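You operate a simulated robot arm through the tools that you are given. There is no shell and no other tool.

You run a simulated robot arm. Do the job below in one go: nothing can be reset, and whatever is moved stays where it is left.

JOB
Run washer 1 on Delicates, 20, no spin, and switch it off at End.

The check looks at the end state, three seconds after you hand in, the way a careful person would. Anything else that was tipped, shoved, dropped, spilled or broken makes it a failure.

ROBOT AND FRAMES
A 7-joint arm with a two-finger parallel gripper, fixed in place. Base frame: the origin is on the floor under the middle of its stand, x ahead of it, y to its left, z up. Readings come in mm, rad, newtons and seconds.
With the tool pointing down near the work surface it reaches from about 280 to 680 mm from the base axis. Its first joint turns from -1.152 to 1.152 rad. Payload 1.57 kg.
Tool frame: the origin (TCP) lies between the finger pads and is the grasp point; the fingertips stand 30 mm ahead of it; z points along the fingers, y is the line along which they close. Largest opening 110 mm; finger width 24, thickness 12; the body of the gripper, 48 by 112 mm, starts 78 mm behind the TCP.
Orientation is told as [roll, pitch, yaw] about the base's x, y, z axes, in that order, counted from this pose: with the fingers straight down and closing along the base's y, the tool's x points along the base's -x, its y along +y and its z along -z.

CONTROLS
- The arm moves only by the tool apply_moves. Its arguments are lists of equal length, an entry for each row: "angular": the turn, a rotation vector about the base's x, y, z in rad, a list of three; "translation": the shift along the base's x, y, z in cm, a list of three; "jaw": the gripper command, from -1 (shut) to 1 (fully open), values between in proportion. In form: {"angular": [[wx, wy, wz], ...], "translation": [[x, y, z], ...], "jaw": [jaw, ...]}. A call has 1 to 20 rows; each row is the pose to reach, as a shift and turn from the pose commanded when the call began. Each row takes 0.2 s and may step no farther than 50 mm and 0.15 rad from the row before; otherwise, or with a gripper value out of range, the whole call is refused. Where a pose cannot be reached the arm comes as near as it can. A force on the tool above 40 N (or 10 N above the force at the start of the call, whichever is more), or a blocked arm, ends the call early, and 0.2 s more pass. The fingers move at their own pace (about 108 mm/s each) and stop on an object; they squeeze with about 23 N. The grip force told is the motor's: it shows also when the fingers shut on nothing. Time passes only in rows, and 0.2 s behind the last, so rows that repeat a pose let the fingers close. It gives the time, the measured TCP pose, the force on the tool (base axes), the opening and the grip force at its end, in the units of the frame above (readings bear some noise), with the torque about the TCP (base axes, N m) and any sound that the robot's microphone picked up.
- Cameras (640 x 400 px; columns grow to the right, rows downward): "scene" is fixed at [148.2, -381.7, 1402.1]; the picture's right is [0.90, -0.44, 0.00], its down [-0.26, -0.53, -0.81] and it looks along [0.35, 0.73, -0.59] (base axes); focal length 326 px, centre (320, 200). "wrist" rides on the gripper at [70, 16, -141] in the tool frame; the picture's right is [-0.23, 0.97, 0.00], its down [-0.85, -0.20, -0.48] and it looks along [-0.47, -0.11, 0.88] (tool axes); focal length 222 px, centre (320, 200). There is no depth. A picture from a camera that has moved, and an enlarged one, comes with that camera's place and axes in the base frame and with its lens.
- snapshot(camera): a new picture of that camera. The clock stands still meanwhile.
- zoom(camera, box): a new picture of the part [left, top, right, bottom] of that camera's present view, enlarged. The clock stands still meanwhile.
- job_done(): hands the job in; it is judged then, once.

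Places have to be worked out from the pictures, the camera data and where the tool is seen. Open the gripper and draw the arm clear of the work before you hand the job in, unless the task says otherwise.

The tools are called after ">>>" as name(argument=value, ...) on one line, values as JSON. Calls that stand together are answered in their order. apply_moves: Moves the arm, as the interface text tells. Its arguments: {"type":"object","properties":{"angular":{"type":"array","items":{"type":"array","items":{"type":"number"}}},"translation":{"type":"array","items":{"type":"array","items":{"type":"number"}}},"jaw":{"type":"array","items":{"type":"number"}}},"required":["angular","translation","jaw"]} The other tools are called the same way: snapshot (camera) takes a picture; zoom (camera, box) takes an enlarged picture of a part of a camera's view; job_done () hands the job in.

At the start:

```text
time: 0.0
tcp_pos: [390.7, 84.9, 977.9]
tcp_rot: [-0.001, 0.0, -0.001]
force: [-0.1, 0.8, 0.1]
torque: [0.02, 0.01, 0.0]
finger_gap: 110.0
grip_force: 0.0
```

scene: 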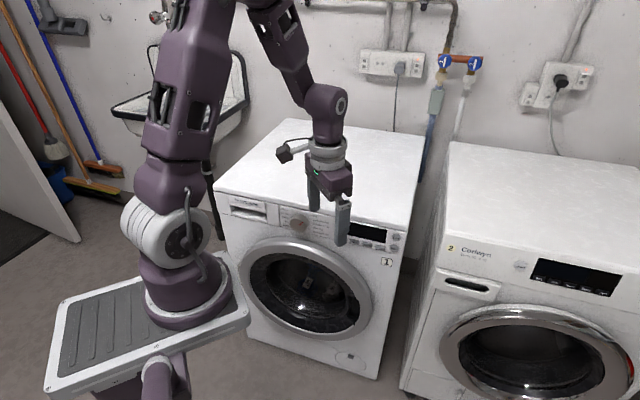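
wrist: 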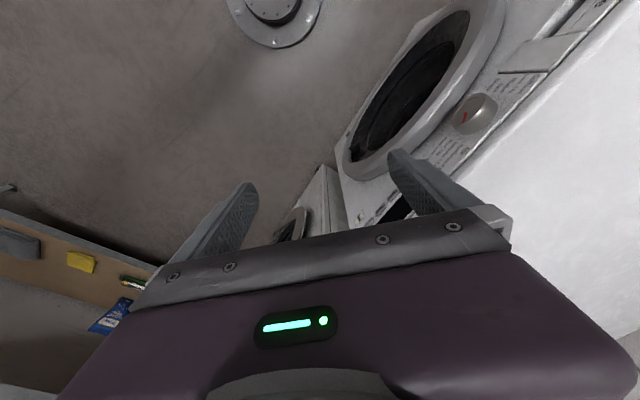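

The pictures show washer 1 on the left with a dial, a display and buttons. I'll zoom in on its panel to read the labels.

>>> zoom(camera="scene", box=[210, 180, 420, 280])

>>> zoom(camera="wrist", box=[340, 60, 640, 240])

>>> zoom(camera="scene", box=[340, 210, 420, 270])

```text
3.05 times, centred on (315, 230) of scene
camera zoom: at [148.2, -381.7, 1402.1], right [0.9, -0.44, 0.0], down [-0.26, -0.53, -0.81], along [0.35, 0.73, -0.59], focal length 994 px, centre (335, 109)
```

zoom: 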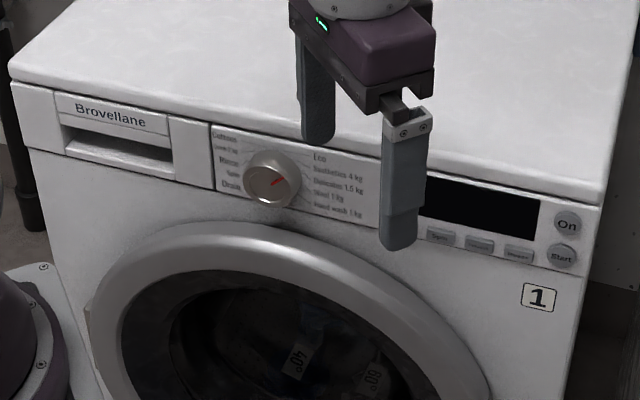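

```text
2.13 times, centred on (490, 150) of wrist
camera zoom: at [322.7, 101.2, 1119.2], right [0.23, 0.97, 0.0], down [0.85, -0.2, 0.48], along [0.47, -0.11, -0.88], focal length 474 px, centre (-43, 307)
```

zoom: 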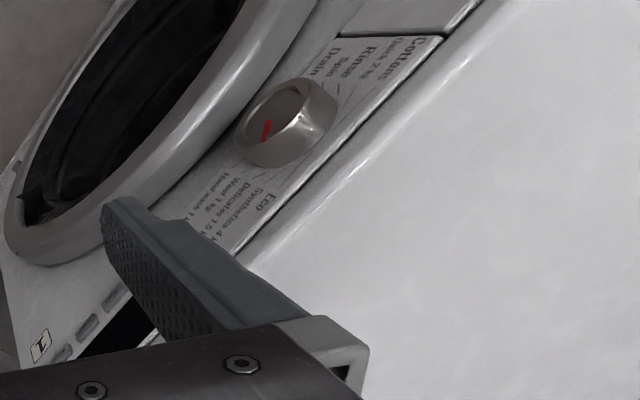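

```text
6.67 times, centred on (380, 240) of scene
camera zoom: at [148.2, -381.7, 1402.1], right [0.9, -0.44, 0.0], down [-0.26, -0.53, -0.81], along [0.35, 0.73, -0.59], focal length 2174 px, centre (-80, -67)
```

zoom: 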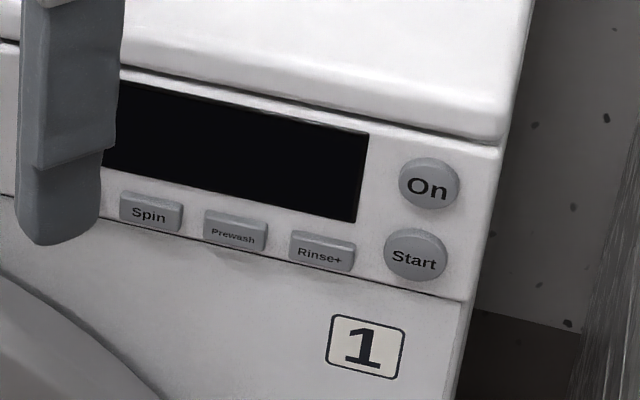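

Before working out the geometry I'll check the plugs, the water taps, the door and the second washer.

>>> zoom(camera="scene", box=[340, 30, 500, 130])

>>> zoom(camera="scene", box=[230, 230, 400, 380])

>>> zoom(camera="scene", box=[420, 210, 640, 350])

>>> zoom(camera="scene", box=[270, 200, 350, 260])

>>> zoom(camera="scene", box=[500, 50, 620, 130])

```text
4.00 times, centred on (420, 80) of scene
camera zoom: at [148.2, -381.7, 1402.1], right [0.9, -0.44, 0.0], down [-0.26, -0.53, -0.81], along [0.35, 0.73, -0.59], focal length 1305 px, centre (-80, 680)
```

zoom: 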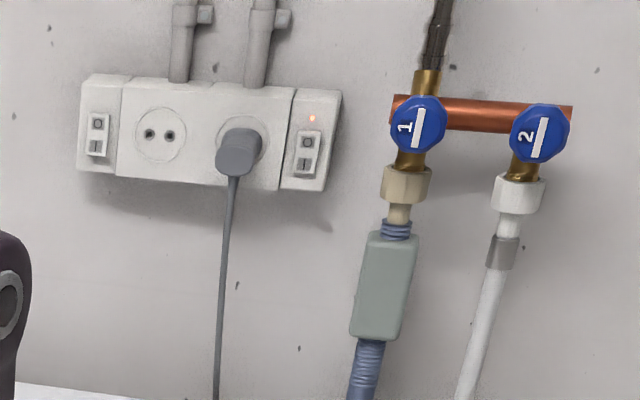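

```text
2.67 times, centred on (315, 305) of scene
camera zoom: at [148.2, -381.7, 1402.1], right [0.9, -0.44, 0.0], down [-0.26, -0.53, -0.81], along [0.35, 0.73, -0.59], focal length 870 px, centre (333, -80)
```

zoom: 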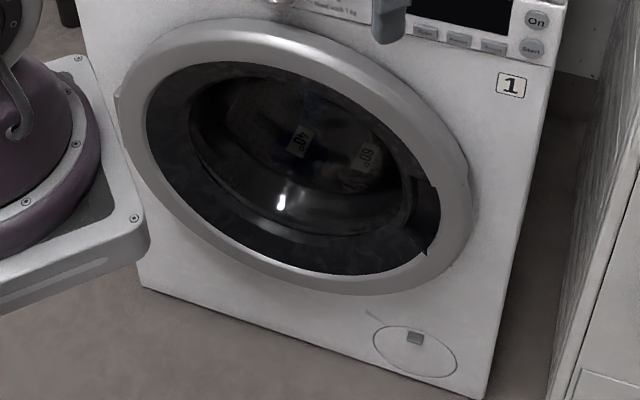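

```text
2.86 times, centred on (530, 280) of scene
camera zoom: at [148.2, -381.7, 1402.1], right [0.9, -0.44, 0.0], down [-0.26, -0.53, -0.81], along [0.35, 0.73, -0.59], focal length 932 px, centre (-280, -29)
```

zoom: 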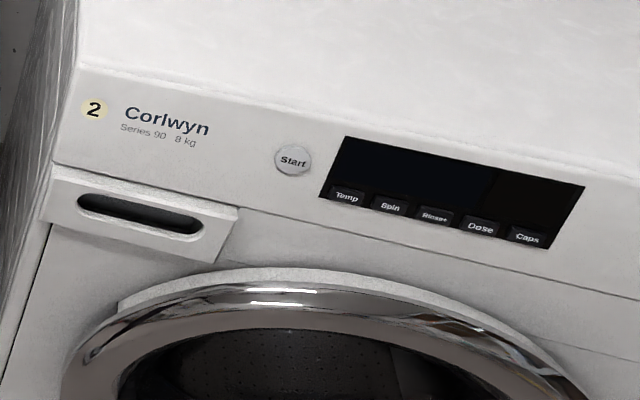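

```text
6.67 times, centred on (310, 230) of scene
camera zoom: at [148.2, -381.7, 1402.1], right [0.9, -0.44, 0.0], down [-0.26, -0.53, -0.81], along [0.35, 0.73, -0.59], focal length 2174 px, centre (387, 0)
```

zoom: 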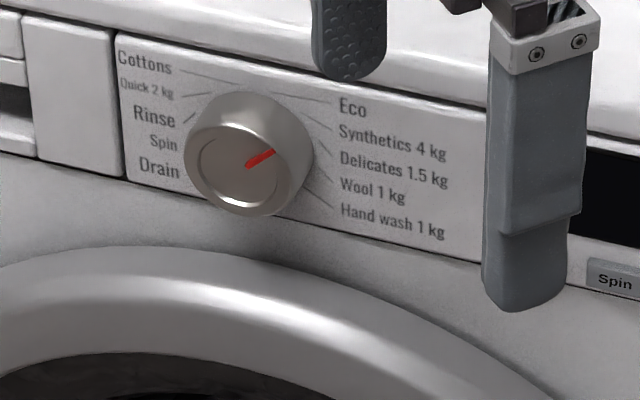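

```text
5.00 times, centred on (560, 90) of scene
camera zoom: at [148.2, -381.7, 1402.1], right [0.9, -0.44, 0.0], down [-0.26, -0.53, -0.81], along [0.35, 0.73, -0.59], focal length 1631 px, centre (-880, 750)
```

zoom: 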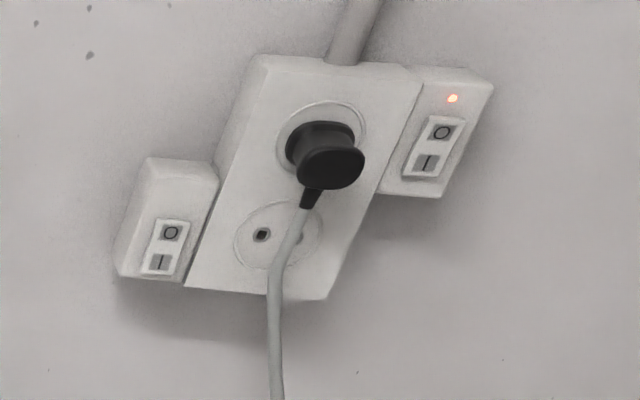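

The tap and the plug look on, with the socket light lit. I put washer 1's front plane at about 500 mm from the base along (0.73, 0.69). I'll swing the gripper up and left, turned to face the washer, so both cameras can see the panel.

>>> apply_moves(angular=[[0, 0, 0.125], [0, 0, 0.25], [0, 0, 0.375], [0, 0, 0.5], [0, 0, 0.625], [0, 0, 0.75]], translation=[[-2, 2.5, 1], [-4, 5, 2], [-6, 7.5, 3], [-8, 10, 4], [-10, 12.5, 5], [-12, 15, 6]], jaw=[1, 1, 1, 1, 1, 1])

```text
time: 1.4
tcp_pos: [272.1, 235.2, 1039.0]
tcp_rot: [0.001, 0.001, 0.754]
force: [-0.5, -0.4, -0.4]
torque: [-0.06, -0.01, -0.02]
finger_gap: 110.0
grip_force: 0.0
```

The arm moved as commanded, so I'll look through both cameras.

>>> snapshot(camera="scene")

>>> snapshot(camera="wrist")

>>> zoom(camera="scene", box=[330, 205, 410, 260])

>>> zoom(camera="scene", box=[270, 195, 350, 250])

```text
taken
```

scene: 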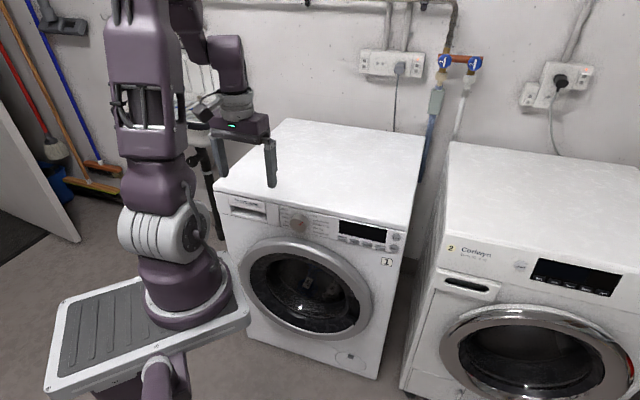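

```text
taken
camera wrist: at [211.0, 199.8, 1179.6], right [-0.5, 0.87, 0.0], down [0.76, 0.44, 0.48], along [0.41, 0.24, -0.88], focal length 222 px, centre (320, 200)
```

wrist: 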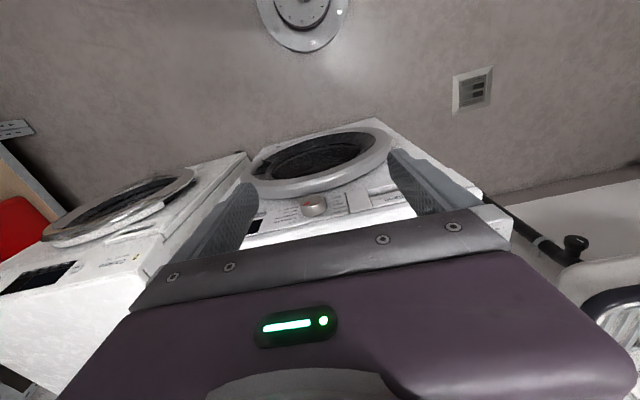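

```text
7.27 times, centred on (370, 232) of scene
camera zoom: at [148.2, -381.7, 1402.1], right [0.9, -0.44, 0.0], down [-0.26, -0.53, -0.81], along [0.35, 0.73, -0.59], focal length 2372 px, centre (-44, -36)
```

zoom: 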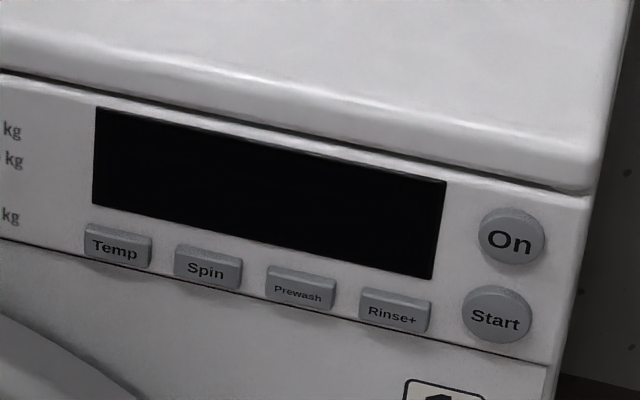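

```text
7.27 times, centred on (310, 222) of scene
camera zoom: at [148.2, -381.7, 1402.1], right [0.9, -0.44, 0.0], down [-0.26, -0.53, -0.81], along [0.35, 0.73, -0.59], focal length 2372 px, centre (393, 36)
```

zoom: 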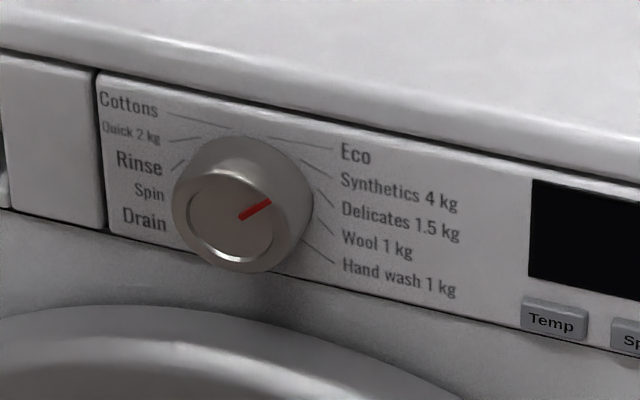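

The panel is visible: Temp, Spin, Prewash and Rinse+ under the display, On and Start at the right, and the dial at the left. I'll tilt the gripper forward to give the wrist camera a close view for triangulation.

>>> apply_moves(angular=[[0.096, -0.102, 0], [0.192, -0.204, 0], [0.288, -0.306, 0], [0.384, -0.408, 0], [0.48, -0.51, 0]], translation=[[0, 0, 0], [0, 0, -1], [0, 0, -2], [0, 0, -3], [0, 0, -4]], jaw=[1, 1, 1, 1, 1])

>>> snapshot(camera="wrist")

>>> snapshot(camera="scene")

```text
time: 2.6
tcp_pos: [330.2, 283.9, 1067.0]
tcp_rot: [-0.077, -0.567, 0.748]
force: [-0.2, -0.4, 0.0]
torque: [-0.05, 0.0, -0.03]
finger_gap: 109.8
grip_force: 0.0
out of reach, approached as far as the arm can: row 3, 4, 5
```

```text
taken
camera wrist: at [214.4, 211.4, 1147.7], right [-0.49, 0.87, 0.06], down [0.45, 0.19, 0.87], along [0.75, 0.45, -0.48], focal length 222 px, centre (320, 200)
```

wrist: 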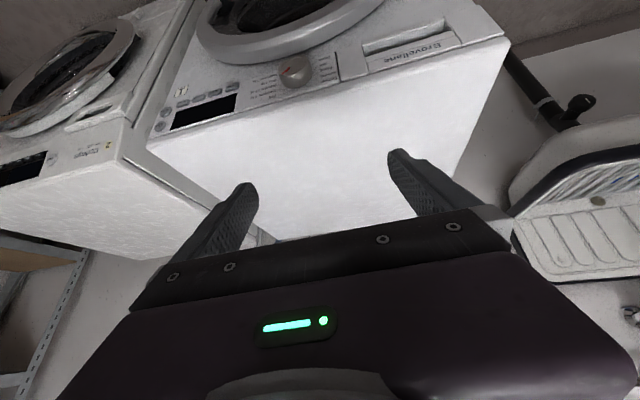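

```text
taken
```

scene: 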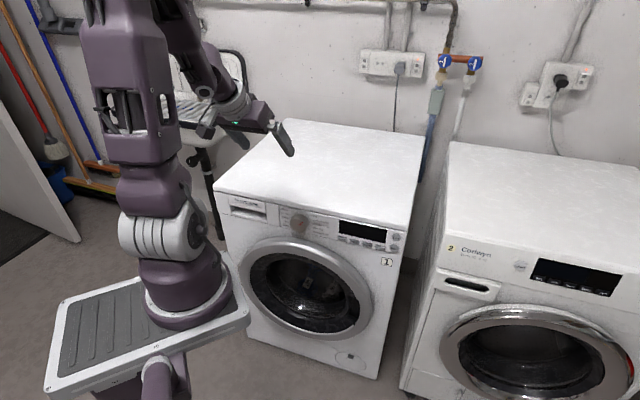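

The arm cannot tilt that far this close in, but the wrist view now shows the whole panel upside down. I'll zoom it to triangulate against the scene view.

>>> zoom(camera="wrist", box=[140, 40, 380, 190])

>>> zoom(camera="scene", box=[210, 160, 420, 290])

```text
2.67 times, centred on (260, 115) of wrist
camera zoom: at [214.4, 211.4, 1147.7], right [-0.49, 0.87, 0.06], down [0.45, 0.19, 0.87], along [0.75, 0.45, -0.48], focal length 592 px, centre (480, 427)
```

zoom: 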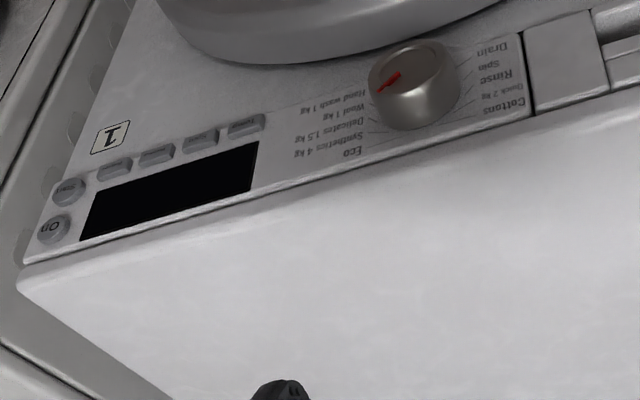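

```text
3.05 times, centred on (315, 225) of scene
camera zoom: at [148.2, -381.7, 1402.1], right [0.9, -0.44, 0.0], down [-0.26, -0.53, -0.81], along [0.35, 0.73, -0.59], focal length 994 px, centre (335, 124)
```

zoom: 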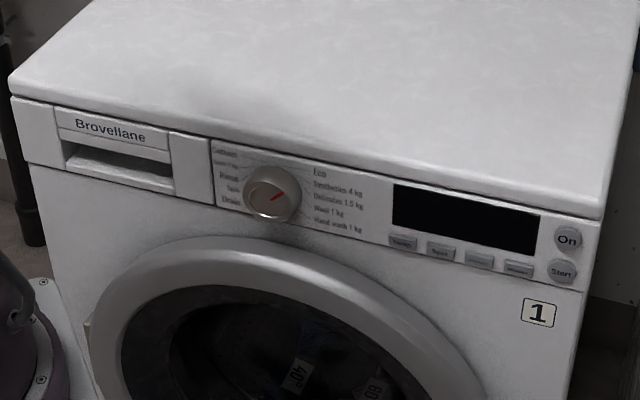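

Triangulating both views gives these places:
- On: about (619, 112, 801)
- Start: about (620, 113, 760)
- Temp: about (514, 219, 751)
- Spin: about (540, 193, 751)
- Dial face: about (408, 296, 785)

The panel normal runs along (0.71, 0.71). I'll move to a standoff in front of On and watch how the commanded reference behaves.

>>> apply_moves(angular=[[0, 0, 0], [0, 0, 0], [0, 0, 0], [0, 0, 0], [0, 0, 0], [0, 0, 0], [0, 0, 0]], translation=[[3, -3.6, -0.5], [6, -7.2, -1], [9, -10.8, -2], [12, -14.4, -3], [15, -18, -4], [18, -21.6, -4.5], [21, -25.2, -5]], jaw=[0.5, 0, -0.5, -1, -1, -1, -1])

>>> snapshot(camera="wrist")

>>> snapshot(camera="scene")

```text
time: 4.2
tcp_pos: [533.9, 31.9, 1017.4]
tcp_rot: [-0.08, -0.567, 0.749]
force: [0.7, 0.0, 0.0]
torque: [0.0, 0.06, 0.03]
finger_gap: 0.0
grip_force: 21.4
```

```text
taken
camera wrist: at [418.3, -40.5, 1099.1], right [-0.49, 0.87, 0.06], down [0.44, 0.19, 0.88], along [0.75, 0.46, -0.48], focal length 222 px, centre (320, 200)
```

wrist: 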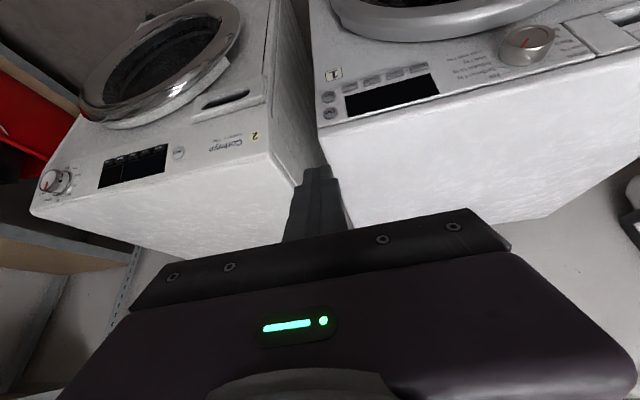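

```text
taken
```

scene: 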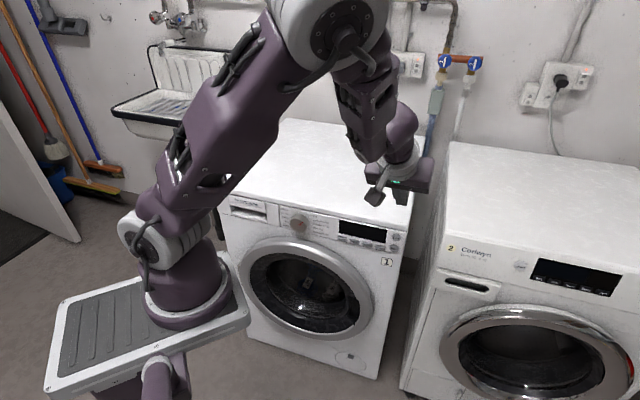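

The reference follows the reached pose, and the hand is clear in front of and above the washer. I'll turn the tool to point horizontally along the panel normal and lower it to z≈900, staying about 70 mm off the front.

>>> apply_moves(angular=[[0.0907, -0.0868, 0.0133], [0.1814, -0.1737, 0.0266], [0.2721, -0.2605, 0.0399], [0.3628, -0.3473, 0.0532], [0.4534, -0.4341, 0.0665], [0.5441, -0.521, 0.0798], [0.6348, -0.6078, 0.0931], [0.7255, -0.6946, 0.1064]], translation=[[0.2, 0.14, -1.4], [0.4, 0.28, -2.9], [0.6, 0.42, -4.4], [0.8, 0.56, -5.9], [1.0, 0.7, -7.4], [1.2, 0.84, -8.9], [1.4, 0.98, -10.3], [1.6, 1.1, -11.7]], jaw=[-1, -1, -1, -1, -1, -1, -1, -1])

>>> snapshot(camera="wrist")

>>> snapshot(camera="scene")

```text
time: 6.0
tcp_pos: [645.3, 44.9, 938.3]
tcp_rot: [-0.066, -1.54, 0.886]
force: [-0.3, 0.3, -0.2]
torque: [0.01, 0.01, -0.01]
finger_gap: 0.0
grip_force: 21.9
out of reach, approached as far as the arm can: row 3, 4, 5, 6, 7, 8
```

```text
taken
camera wrist: at [536.1, -50.6, 872.6], right [-0.71, 0.67, 0.23], down [-0.16, -0.47, 0.87], along [0.69, 0.58, 0.44], focal length 222 px, centre (320, 200)
```

wrist: 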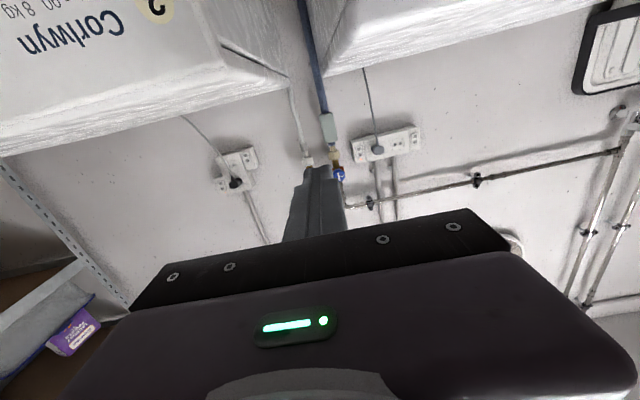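

```text
taken
```

scene: 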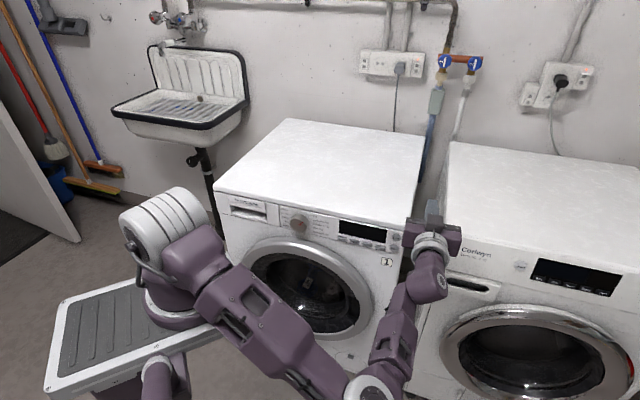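

The arm swung to a low-elbow posture, so a fully horizontal tool is out of reach there. I'll back off to a tilt of about 45° and a higher, retracted place, where the earlier posture worked.

>>> apply_moves(angular=[[-0.0885, 0.086, -0.0056], [-0.1771, 0.1719, -0.0113], [-0.2656, 0.2579, -0.0169], [-0.3541, 0.3438, -0.0226], [-0.4427, 0.4298, -0.0282], [-0.5312, 0.5157, -0.0339], [-0.5312, 0.5157, -0.0339]], translation=[[-2.1, -0.4, 1.0], [-4.2, -0.8, 2.1], [-6.3, -1.2, 3.1], [-8.4, -1.7, 4.1], [-10.5, -2.1, 5.2], [-12.5, -2.5, 6.2], [-12.5, -2.5, 6.2]], jaw=[-1, -1, -1, -1, -1, -1, -1])

>>> snapshot(camera="wrist")

>>> snapshot(camera="scene")

```text
time: 7.6
tcp_pos: [532.9, 27.6, 996.2]
tcp_rot: [-0.032, -0.828, 0.783]
force: [0.0, -0.4, -0.3]
torque: [-0.01, 0.02, -0.01]
finger_gap: 0.0
grip_force: 21.4
out of reach, approached as far as the arm can: row 1, 2, 3, 4, 5, 6, 7
```

```text
taken
camera wrist: at [413.2, -64.6, 1039.0], right [-0.56, 0.81, 0.15], down [0.29, 0.03, 0.96], along [0.78, 0.58, -0.25], focal length 222 px, centre (320, 200)
```

wrist: 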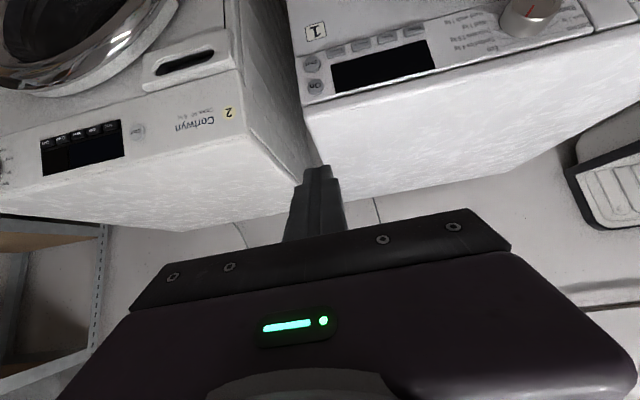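

```text
taken
```

scene: 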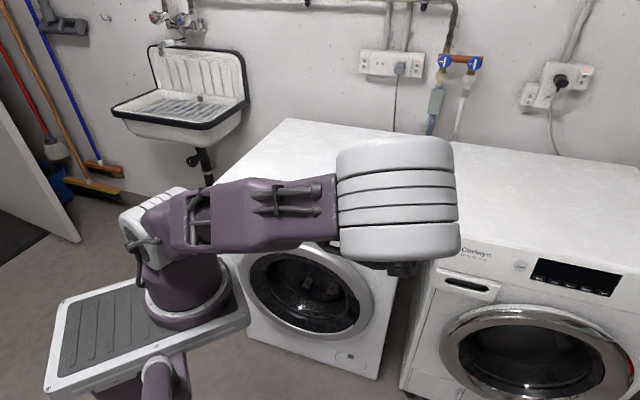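

The elbow has swung out to the right, blocking the scene view. I'll bring the tool back to pointing down to recover the elbow-up posture before trying gentler tilts.

>>> apply_moves(angular=[[-0.098, 0.098, 0], [-0.196, 0.196, 0], [-0.294, 0.294, 0], [-0.392, 0.392, 0], [-0.49, 0.49, 0], [-0.58, 0.58, 0], [-0.58, 0.58, 0]], translation=[[-1, 0.3, 0.5], [-2, 0.6, 1.0], [-3, 0.9, 1.5], [-4.5, 1.2, 2], [-6, 1.6, 2], [-8, 2, 2], [-8, 2, 2]], jaw=[-1, -1, -1, -1, -1, -1, -1])

>>> snapshot(camera="scene")

```text
time: 9.2
tcp_pos: [454.3, 48.9, 1015.7]
tcp_rot: [-0.034, -0.009, 0.786]
force: [0.8, -0.8, -0.8]
torque: [-0.01, 0.01, 0.02]
finger_gap: 0.0
grip_force: 21.6
```

```text
taken
```

scene: 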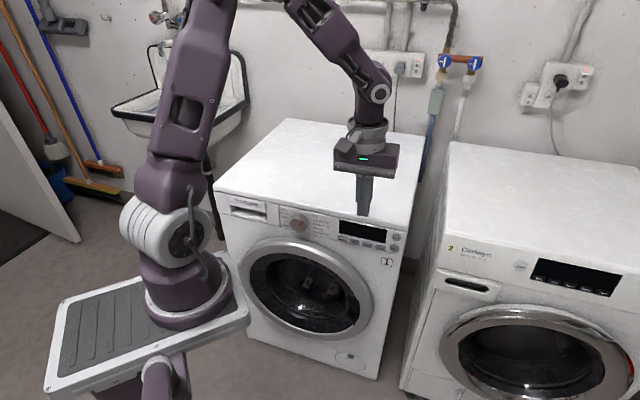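

The posture is elbow-up again, and a moderate tilt of about 33° is enough to press the buttons with the closed fingertips. I'll go to a standoff about 30 mm in front of On at z≈818.

>>> apply_moves(angular=[[0.07, -0.062, 0], [0.14, -0.124, 0], [0.21, -0.186, 0], [0.28, -0.248, 0], [0.35, -0.31, 0], [0.421, -0.373, 0], [0.421, -0.373, 0]], translation=[[2, 0.2, -2.5], [4, 0.5, -5.5], [6.2, 1, -9], [8.4, 1.5, -12.5], [10.6, 2, -16], [12.6, 2.5, -19.6], [12.6, 2.5, -19.6]], jaw=[-1, -1, -1, -1, -1, -1, -1])

>>> snapshot(camera="wrist")

>>> snapshot(camera="scene")

```text
time: 10.8
tcp_pos: [581.2, 73.9, 820.1]
tcp_rot: [0.004, -0.571, 0.773]
force: [-0.4, -0.5, -0.1]
torque: [-0.02, 0.0, -0.01]
finger_gap: 0.0
grip_force: 20.7
```

```text
taken
camera wrist: at [474.8, -10.6, 900.9], right [-0.55, 0.83, 0.13], down [0.47, 0.18, 0.86], along [0.69, 0.53, -0.49], focal length 222 px, centre (320, 200)
```

wrist: 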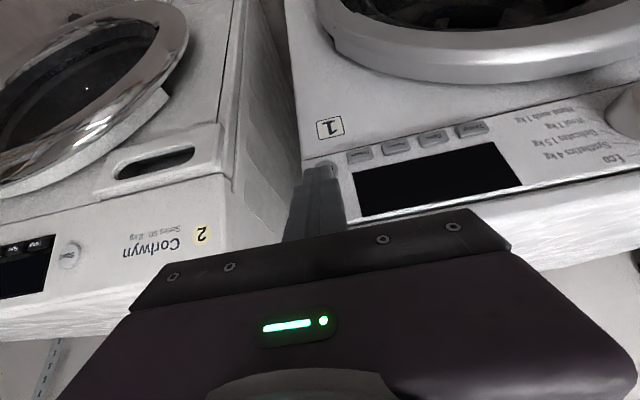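

```text
taken
```

scene: 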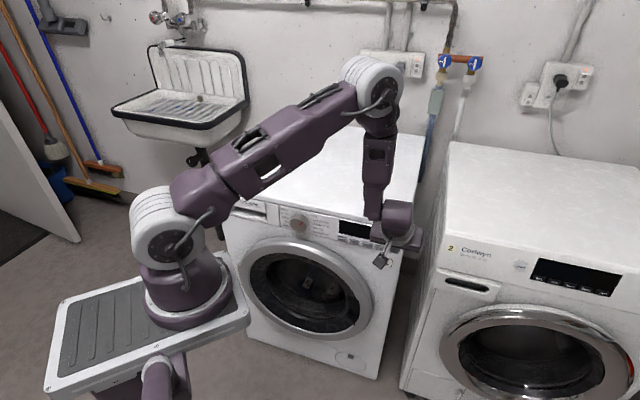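

The pose was reached cleanly. I'll zoom both cameras on the fingertip and the On button to check the alignment.

>>> zoom(camera="scene", box=[330, 190, 430, 270])

>>> zoom(camera="wrist", box=[260, 110, 400, 220])

```text
5.00 times, centred on (380, 230) of scene
camera zoom: at [148.2, -381.7, 1402.1], right [0.9, -0.44, 0.0], down [-0.26, -0.53, -0.81], along [0.35, 0.73, -0.59], focal length 1631 px, centre (20, 50)
```

zoom: 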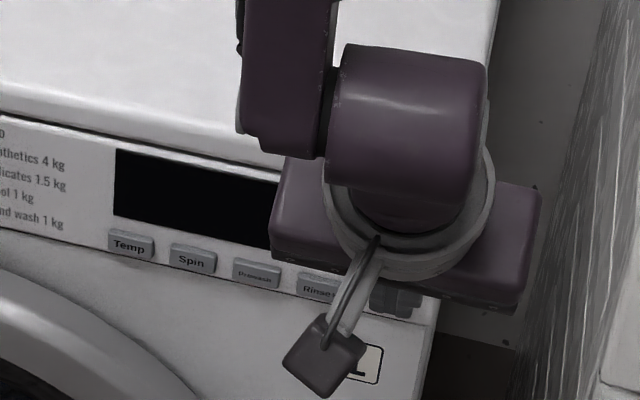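

```text
3.64 times, centred on (330, 165) of wrist
camera zoom: at [474.8, -10.6, 900.9], right [-0.55, 0.83, 0.13], down [0.47, 0.18, 0.86], along [0.69, 0.53, -0.49], focal length 808 px, centre (284, 327)
```

zoom: 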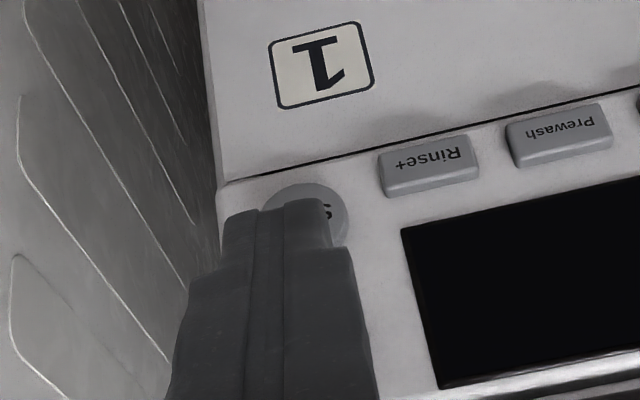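

Start shows just beneath the fingertips, and by calculation the tips are in line with On. I'll creep forward along the panel normal and watch the force and sound.

>>> apply_moves(angular=[[0, 0, 0], [0, 0, 0], [0, 0, 0], [0, 0, 0], [0, 0, 0], [0, 0, 0], [0, 0, 0]], translation=[[0.5, 0.5, 0], [1.0, 1.0, 0], [1.5, 1.5, 0], [1.75, 1.75, 0], [1.9, 1.9, 0], [2.0, 2.0, 0], [2.1, 2.1, 0]], jaw=[-1, -1, -1, -1, -1, -1, -1])

>>> snapshot(camera="wrist")

>>> zoom(camera="wrist", box=[260, 110, 400, 220])

```text
time: 12.4
tcp_pos: [600.7, 93.9, 819.0]
tcp_rot: [0.005, -0.567, 0.772]
force: [-21.0, -14.7, 10.5]
torque: [-0.08, 0.23, 0.15]
finger_gap: 0.3
grip_force: 20.6
heard: click
```

```text
taken
camera wrist: at [494.6, 9.9, 900.8], right [-0.54, 0.83, 0.13], down [0.47, 0.18, 0.86], along [0.69, 0.53, -0.49], focal length 222 px, centre (320, 200)
```

wrist: 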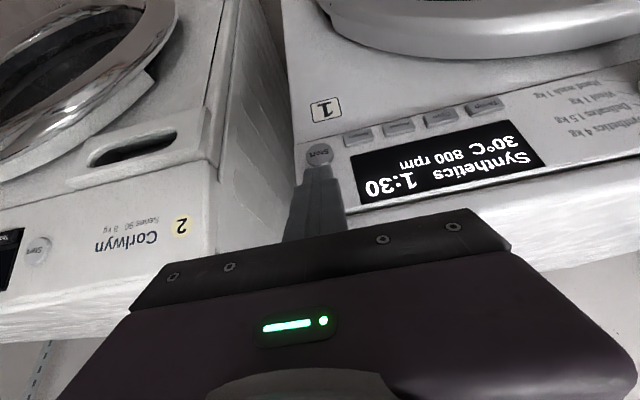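

```text
3.64 times, centred on (330, 165) of wrist
camera zoom: at [494.6, 9.9, 900.8], right [-0.54, 0.83, 0.13], down [0.47, 0.18, 0.86], along [0.69, 0.53, -0.49], focal length 808 px, centre (284, 327)
```

zoom: 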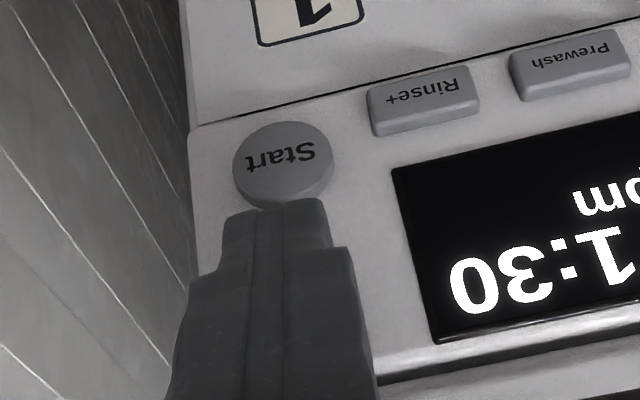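

A click was heard and the display lit up with "Synthetics 1:30, 30°C 800 rpm". I'll retreat from the button and slide left along the panel, with the fingers partly open, to a standoff in front of the dial.

>>> apply_moves(angular=[[0, 0, 0], [0, 0, 0], [0, 0, 0.003], [0, 0, 0.006], [0, 0, 0.009], [0, 0, 0.012], [0, 0, 0.013], [0, 0, 0.013], [0, 0, 0.013]], translation=[[-1.4, -1.4, 0.2], [-2.8, -2.8, 0.5], [-6.1, 0.5, 0.5], [-9.4, 3.8, 0.5], [-12.7, 7.1, 0.5], [-16, 10.4, 0.5], [-19.3, 13.7, 0.5], [-22.6, 17, 0.5], [-22.6, 17, 0.5]], jaw=[-1, -1, -0.5, 0, 0.45, 0.45, 0.45, 0.45, 0.45])

>>> snapshot(camera="wrist")

>>> snapshot(camera="scene")

```text
time: 14.4
tcp_pos: [375.6, 266.4, 823.5]
tcp_rot: [0.006, -0.572, 0.786]
force: [-0.1, 0.0, 0.0]
torque: [0.0, 0.0, 0.01]
finger_gap: 80.0
grip_force: 0.0
heard: click
```

```text
taken
camera wrist: at [269.3, 182.5, 905.0], right [-0.56, 0.82, 0.13], down [0.47, 0.18, 0.86], along [0.69, 0.54, -0.49], focal length 222 px, centre (320, 200)
```

wrist: 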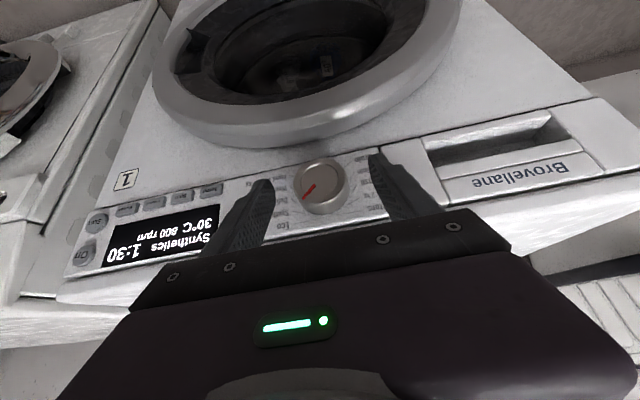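

```text
taken
```

scene: 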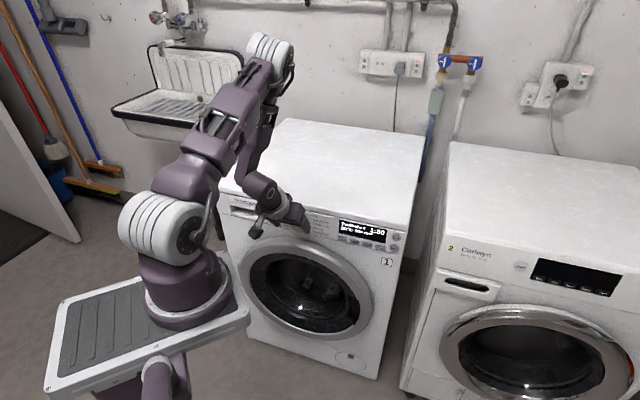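

The pose was reached with the dial seen between the open fingers, and the display still lit. I'll zoom in to refine where the dial is and which way its mark points.

>>> zoom(camera="wrist", box=[240, 130, 420, 245])

>>> zoom(camera="scene", box=[230, 180, 350, 255])

```text
3.48 times, centred on (330, 188) of wrist
camera zoom: at [269.3, 182.5, 905.0], right [-0.56, 0.82, 0.13], down [0.47, 0.18, 0.86], along [0.69, 0.54, -0.49], focal length 773 px, centre (285, 244)
```

zoom: 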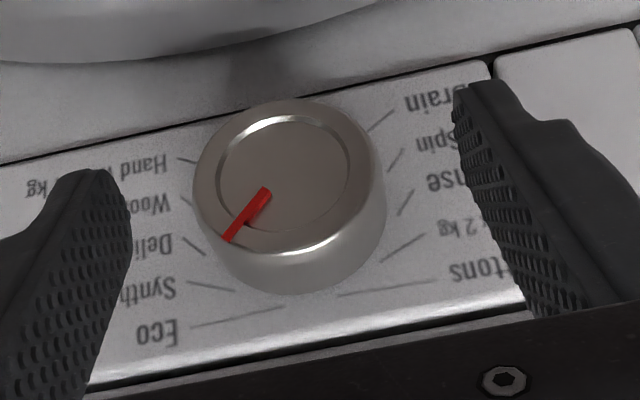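

```text
5.33 times, centred on (290, 218) of scene
camera zoom: at [148.2, -381.7, 1402.1], right [0.9, -0.44, 0.0], down [-0.26, -0.53, -0.81], along [0.35, 0.73, -0.59], focal length 1740 px, centre (480, 107)
```

zoom: 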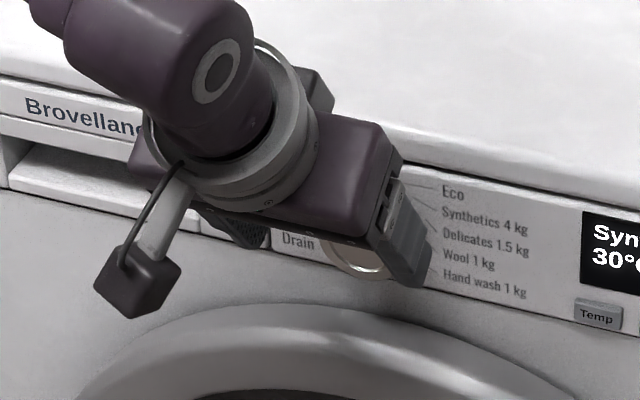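

The dial's mark is at about 46° (Synthetics), the positions are about 30° apart, and the axis is near ℓ≈80, z≈784. Before gripping I'll rehearse the turn in free air, 40 mm short of the dial, to check that the arm can make it.

>>> apply_moves(angular=[[0, 0, 0], [0.085, 0.085, 0], [0.17, 0.17, 0], [0.255, 0.255, 0], [0.34, 0.34, 0], [0.424, 0.424, 0], [0.424, 0.424, 0]], translation=[[0, -0.3, -2.4], [0.13, -0.43, -2.4], [0.25, -0.55, -2.45], [0.37, -0.67, -2.5], [0.49, -0.79, -2.6], [0.6, -0.9, -2.7], [0.6, -0.9, -2.7]], jaw=[0.3, 0.3, 0.3, 0.3, 0.3, 0.3, 0.3])

>>> zoom(camera="scene", box=[210, 160, 370, 260])

>>> snapshot(camera="wrist")

```text
time: 16.0
tcp_pos: [381.8, 255.4, 795.2]
tcp_rot: [0.69, -0.463, 0.437]
force: [-0.1, -0.3, -0.7]
torque: [-0.03, 0.01, 0.0]
finger_gap: 71.6
grip_force: 0.1
```

```text
4.00 times, centred on (290, 210) of scene
camera zoom: at [148.2, -381.7, 1402.1], right [0.9, -0.44, 0.0], down [-0.26, -0.53, -0.81], along [0.35, 0.73, -0.59], focal length 1305 px, centre (440, 160)
```

zoom: 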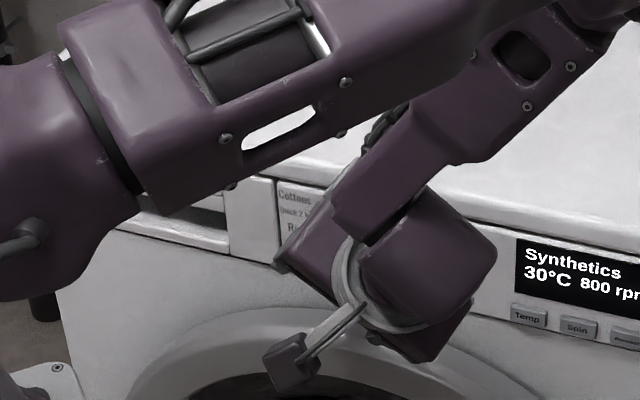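

```text
taken
camera wrist: at [310.9, 136.4, 872.5], right [-0.38, 0.65, 0.66], down [0.79, -0.14, 0.6], along [0.48, 0.75, -0.46], focal length 222 px, centre (320, 200)
```

wrist: 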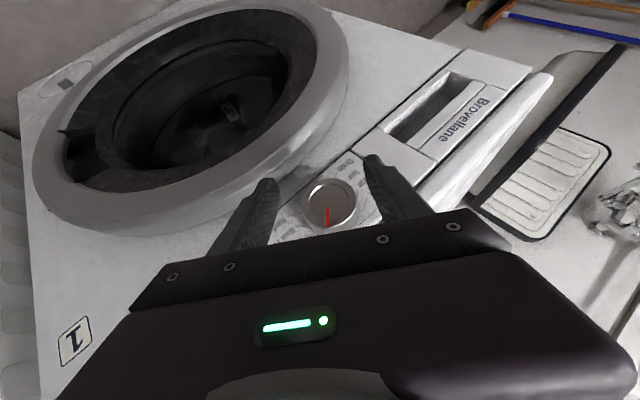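

The rehearsed turn was reached without trouble. I'll turn back to the upright grasp orientation and check the alignment before moving onto the knob.

>>> apply_moves(angular=[[-0.085, -0.085, 0], [-0.17, -0.17, 0], [-0.255, -0.255, 0], [-0.34, -0.34, 0], [-0.424, -0.424, 0], [-0.424, -0.424, 0]], translation=[[-0.13, 0.13, 0.1], [-0.27, 0.27, 0.2], [-0.41, 0.41, 0.27], [-0.55, 0.55, 0.33], [-0.68, 0.68, 0.38], [-0.68, 0.68, 0.38]], jaw=[0.3, 0.3, 0.3, 0.3, 0.3, 0.3])

>>> zoom(camera="wrist", box=[230, 120, 420, 240])

>>> zoom(camera="scene", box=[230, 170, 390, 270])

```text
time: 17.4
tcp_pos: [375.2, 261.9, 801.6]
tcp_rot: [0.005, -0.572, 0.788]
force: [0.0, -0.9, 0.7]
torque: [0.06, -0.02, -0.04]
finger_gap: 71.6
grip_force: 0.1
```

```text
3.33 times, centred on (325, 180) of wrist
camera zoom: at [269.4, 177.2, 882.2], right [-0.56, 0.82, 0.13], down [0.47, 0.18, 0.86], along [0.69, 0.54, -0.49], focal length 740 px, centre (303, 267)
```

zoom: 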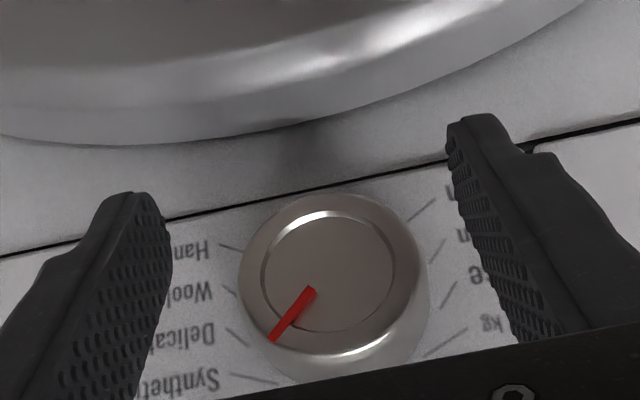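

```text
4.00 times, centred on (310, 220) of scene
camera zoom: at [148.2, -381.7, 1402.1], right [0.9, -0.44, 0.0], down [-0.26, -0.53, -0.81], along [0.35, 0.73, -0.59], focal length 1305 px, centre (360, 120)
```

zoom: 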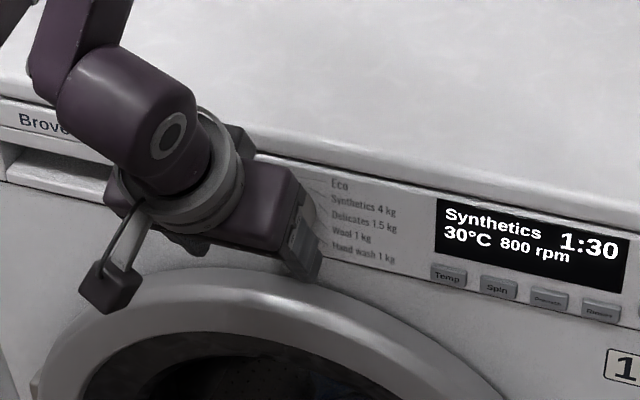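

The dial axis refines to ℓ≈80, z≈783, and the tool is centred on it laterally. I'll advance 38 mm along the normal with the fingers straddling the knob, lowering 3.5 mm.

>>> apply_moves(angular=[[0, 0, 0], [0, 0, 0], [0, 0, 0], [0, 0, 0], [0, 0, 0]], translation=[[0.9, 0.9, -0.35], [1.7, 1.7, -0.35], [2.3, 2.3, -0.35], [2.69, 2.69, -0.35], [2.69, 2.69, -0.35]], jaw=[0.3, 0.3, 0.3, 0.3, 0.3])

>>> zoom(camera="wrist", box=[230, 120, 420, 240])

```text
time: 18.6
tcp_pos: [402.3, 289.3, 798.2]
tcp_rot: [0.006, -0.573, 0.788]
force: [0.7, -0.7, -0.2]
torque: [0.01, -0.03, -0.01]
finger_gap: 71.4
grip_force: 0.1
```

```text
3.33 times, centred on (325, 180) of wrist
camera zoom: at [296.3, 204.1, 879.1], right [-0.56, 0.82, 0.13], down [0.47, 0.18, 0.86], along [0.69, 0.54, -0.49], focal length 740 px, centre (303, 267)
```

zoom: 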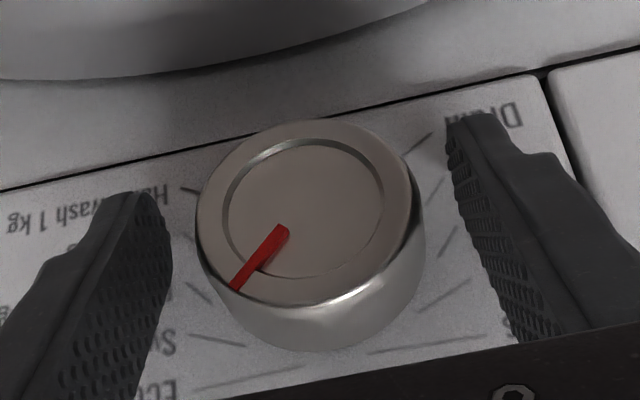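

The fingers straddle the knob with no contact force. I'll close on it and read the gap.

>>> apply_moves(angular=[[0, 0, 0], [0, 0, 0], [0, 0, 0]], translation=[[0, 0, 0], [0, 0, 0], [0, 0, 0]], jaw=[-1, -1, -1])

>>> zoom(camera="wrist", box=[230, 120, 420, 240])

```text
time: 19.4
tcp_pos: [402.0, 289.5, 798.6]
tcp_rot: [0.005, -0.573, 0.788]
force: [-1.8, 3.0, -0.5]
torque: [0.03, 0.02, 0.13]
finger_gap: 52.9
grip_force: 45.3
```

```text
3.33 times, centred on (325, 180) of wrist
camera zoom: at [296.2, 204.2, 879.1], right [-0.56, 0.82, 0.13], down [0.47, 0.18, 0.86], along [0.69, 0.54, -0.49], focal length 740 px, centre (303, 267)
```

zoom: 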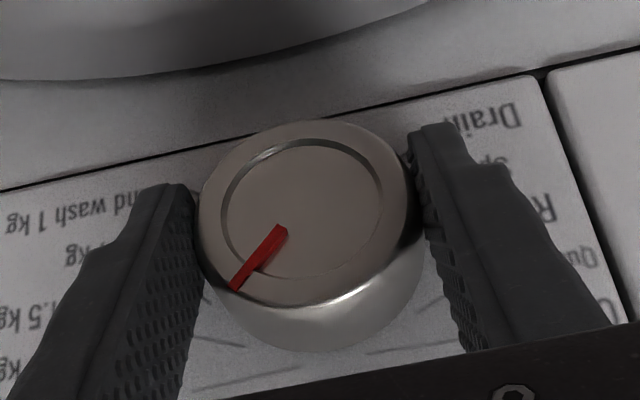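

The grip is firm with a 52.9 mm gap on the knob. I'll turn it 30° clockwise about the dial axis, towards Delicates.

>>> apply_moves(angular=[[0.0619, 0.0619, 0], [0.1237, 0.1237, 0], [0.1856, 0.1856, 0], [0.2475, 0.2475, 0], [0.3094, 0.3094, 0], [0.3712, 0.3712, 0], [0.3712, 0.3712, 0]], translation=[[0.093, -0.093, -0.006], [0.185, -0.185, -0.023], [0.275, -0.275, -0.051], [0.364, -0.364, -0.091], [0.45, -0.45, -0.141], [0.532, -0.532, -0.202], [0.532, -0.532, -0.202]], jaw=[-1, -1, -1, -1, -1, -1, -1])

>>> zoom(camera="wrist", box=[230, 120, 420, 240])

>>> zoom(camera="scene", box=[230, 170, 410, 280])

```text
time: 21.0
tcp_pos: [405.6, 284.4, 795.7]
tcp_rot: [0.611, -0.487, 0.477]
force: [-15.3, 13.7, 2.5]
torque: [0.42, -0.04, 0.72]
finger_gap: 53.1
grip_force: 44.4
```

```text
3.33 times, centred on (325, 180) of wrist
camera zoom: at [331.7, 169.1, 874.4], right [-0.42, 0.68, 0.6], down [0.76, -0.1, 0.65], along [0.5, 0.72, -0.47], focal length 740 px, centre (303, 267)
```

zoom: 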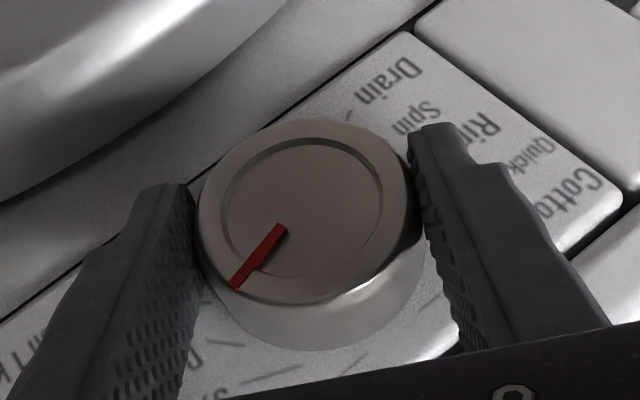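

```text
3.56 times, centred on (320, 225) of scene
camera zoom: at [147.8, -381.5, 1402.3], right [0.9, -0.44, 0.0], down [-0.26, -0.53, -0.81], along [0.35, 0.73, -0.59], focal length 1160 px, centre (320, 111)
```

zoom: 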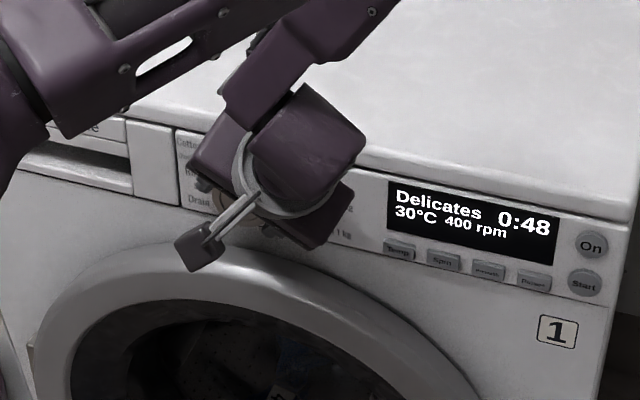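

The display now reads "Delicates 0:48, 30°C 400 rpm". I'll open the fingers and back straight off the knob.

>>> apply_moves(angular=[[0, 0, 0], [0, 0, 0], [0, 0, 0], [0, 0, 0], [0, 0, 0], [0, 0, 0]], translation=[[0, 0, 0], [0, 0, 0], [-0.8, -0.8, 0], [-1.6, -1.6, 0], [-2.5, -2.5, 0], [-3.2, -3.2, 0]], jaw=[0.3, 0.3, 0.3, 0.3, 0.3, 0.3])

>>> zoom(camera="scene", box=[230, 170, 410, 280])

>>> zoom(camera="wrist", box=[230, 120, 420, 240])

>>> snapshot(camera="scene")

```text
time: 22.4
tcp_pos: [375.6, 252.0, 795.5]
tcp_rot: [0.608, -0.487, 0.474]
force: [0.7, -0.4, -0.3]
torque: [0.02, 0.01, 0.0]
finger_gap: 71.6
grip_force: 0.1
```

```text
3.56 times, centred on (320, 225) of scene
camera zoom: at [148.2, -381.7, 1402.1], right [0.9, -0.44, 0.0], down [-0.26, -0.53, -0.81], along [0.35, 0.73, -0.59], focal length 1160 px, centre (320, 111)
```

zoom: 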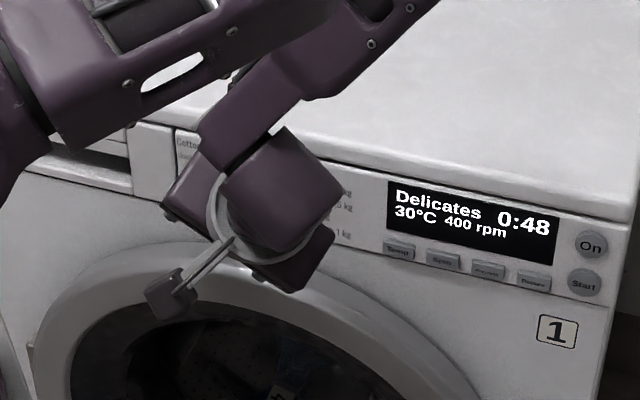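

```text
3.33 times, centred on (325, 180) of wrist
camera zoom: at [299.9, 136.4, 873.6], right [-0.42, 0.68, 0.6], down [0.76, -0.1, 0.65], along [0.51, 0.72, -0.47], focal length 740 px, centre (303, 267)
```

zoom: 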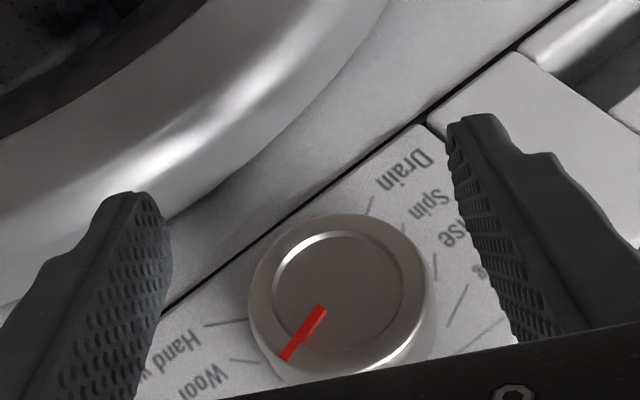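

```text
taken
```

scene: 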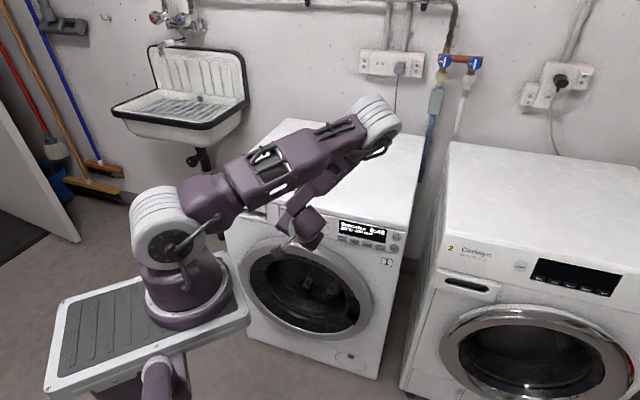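

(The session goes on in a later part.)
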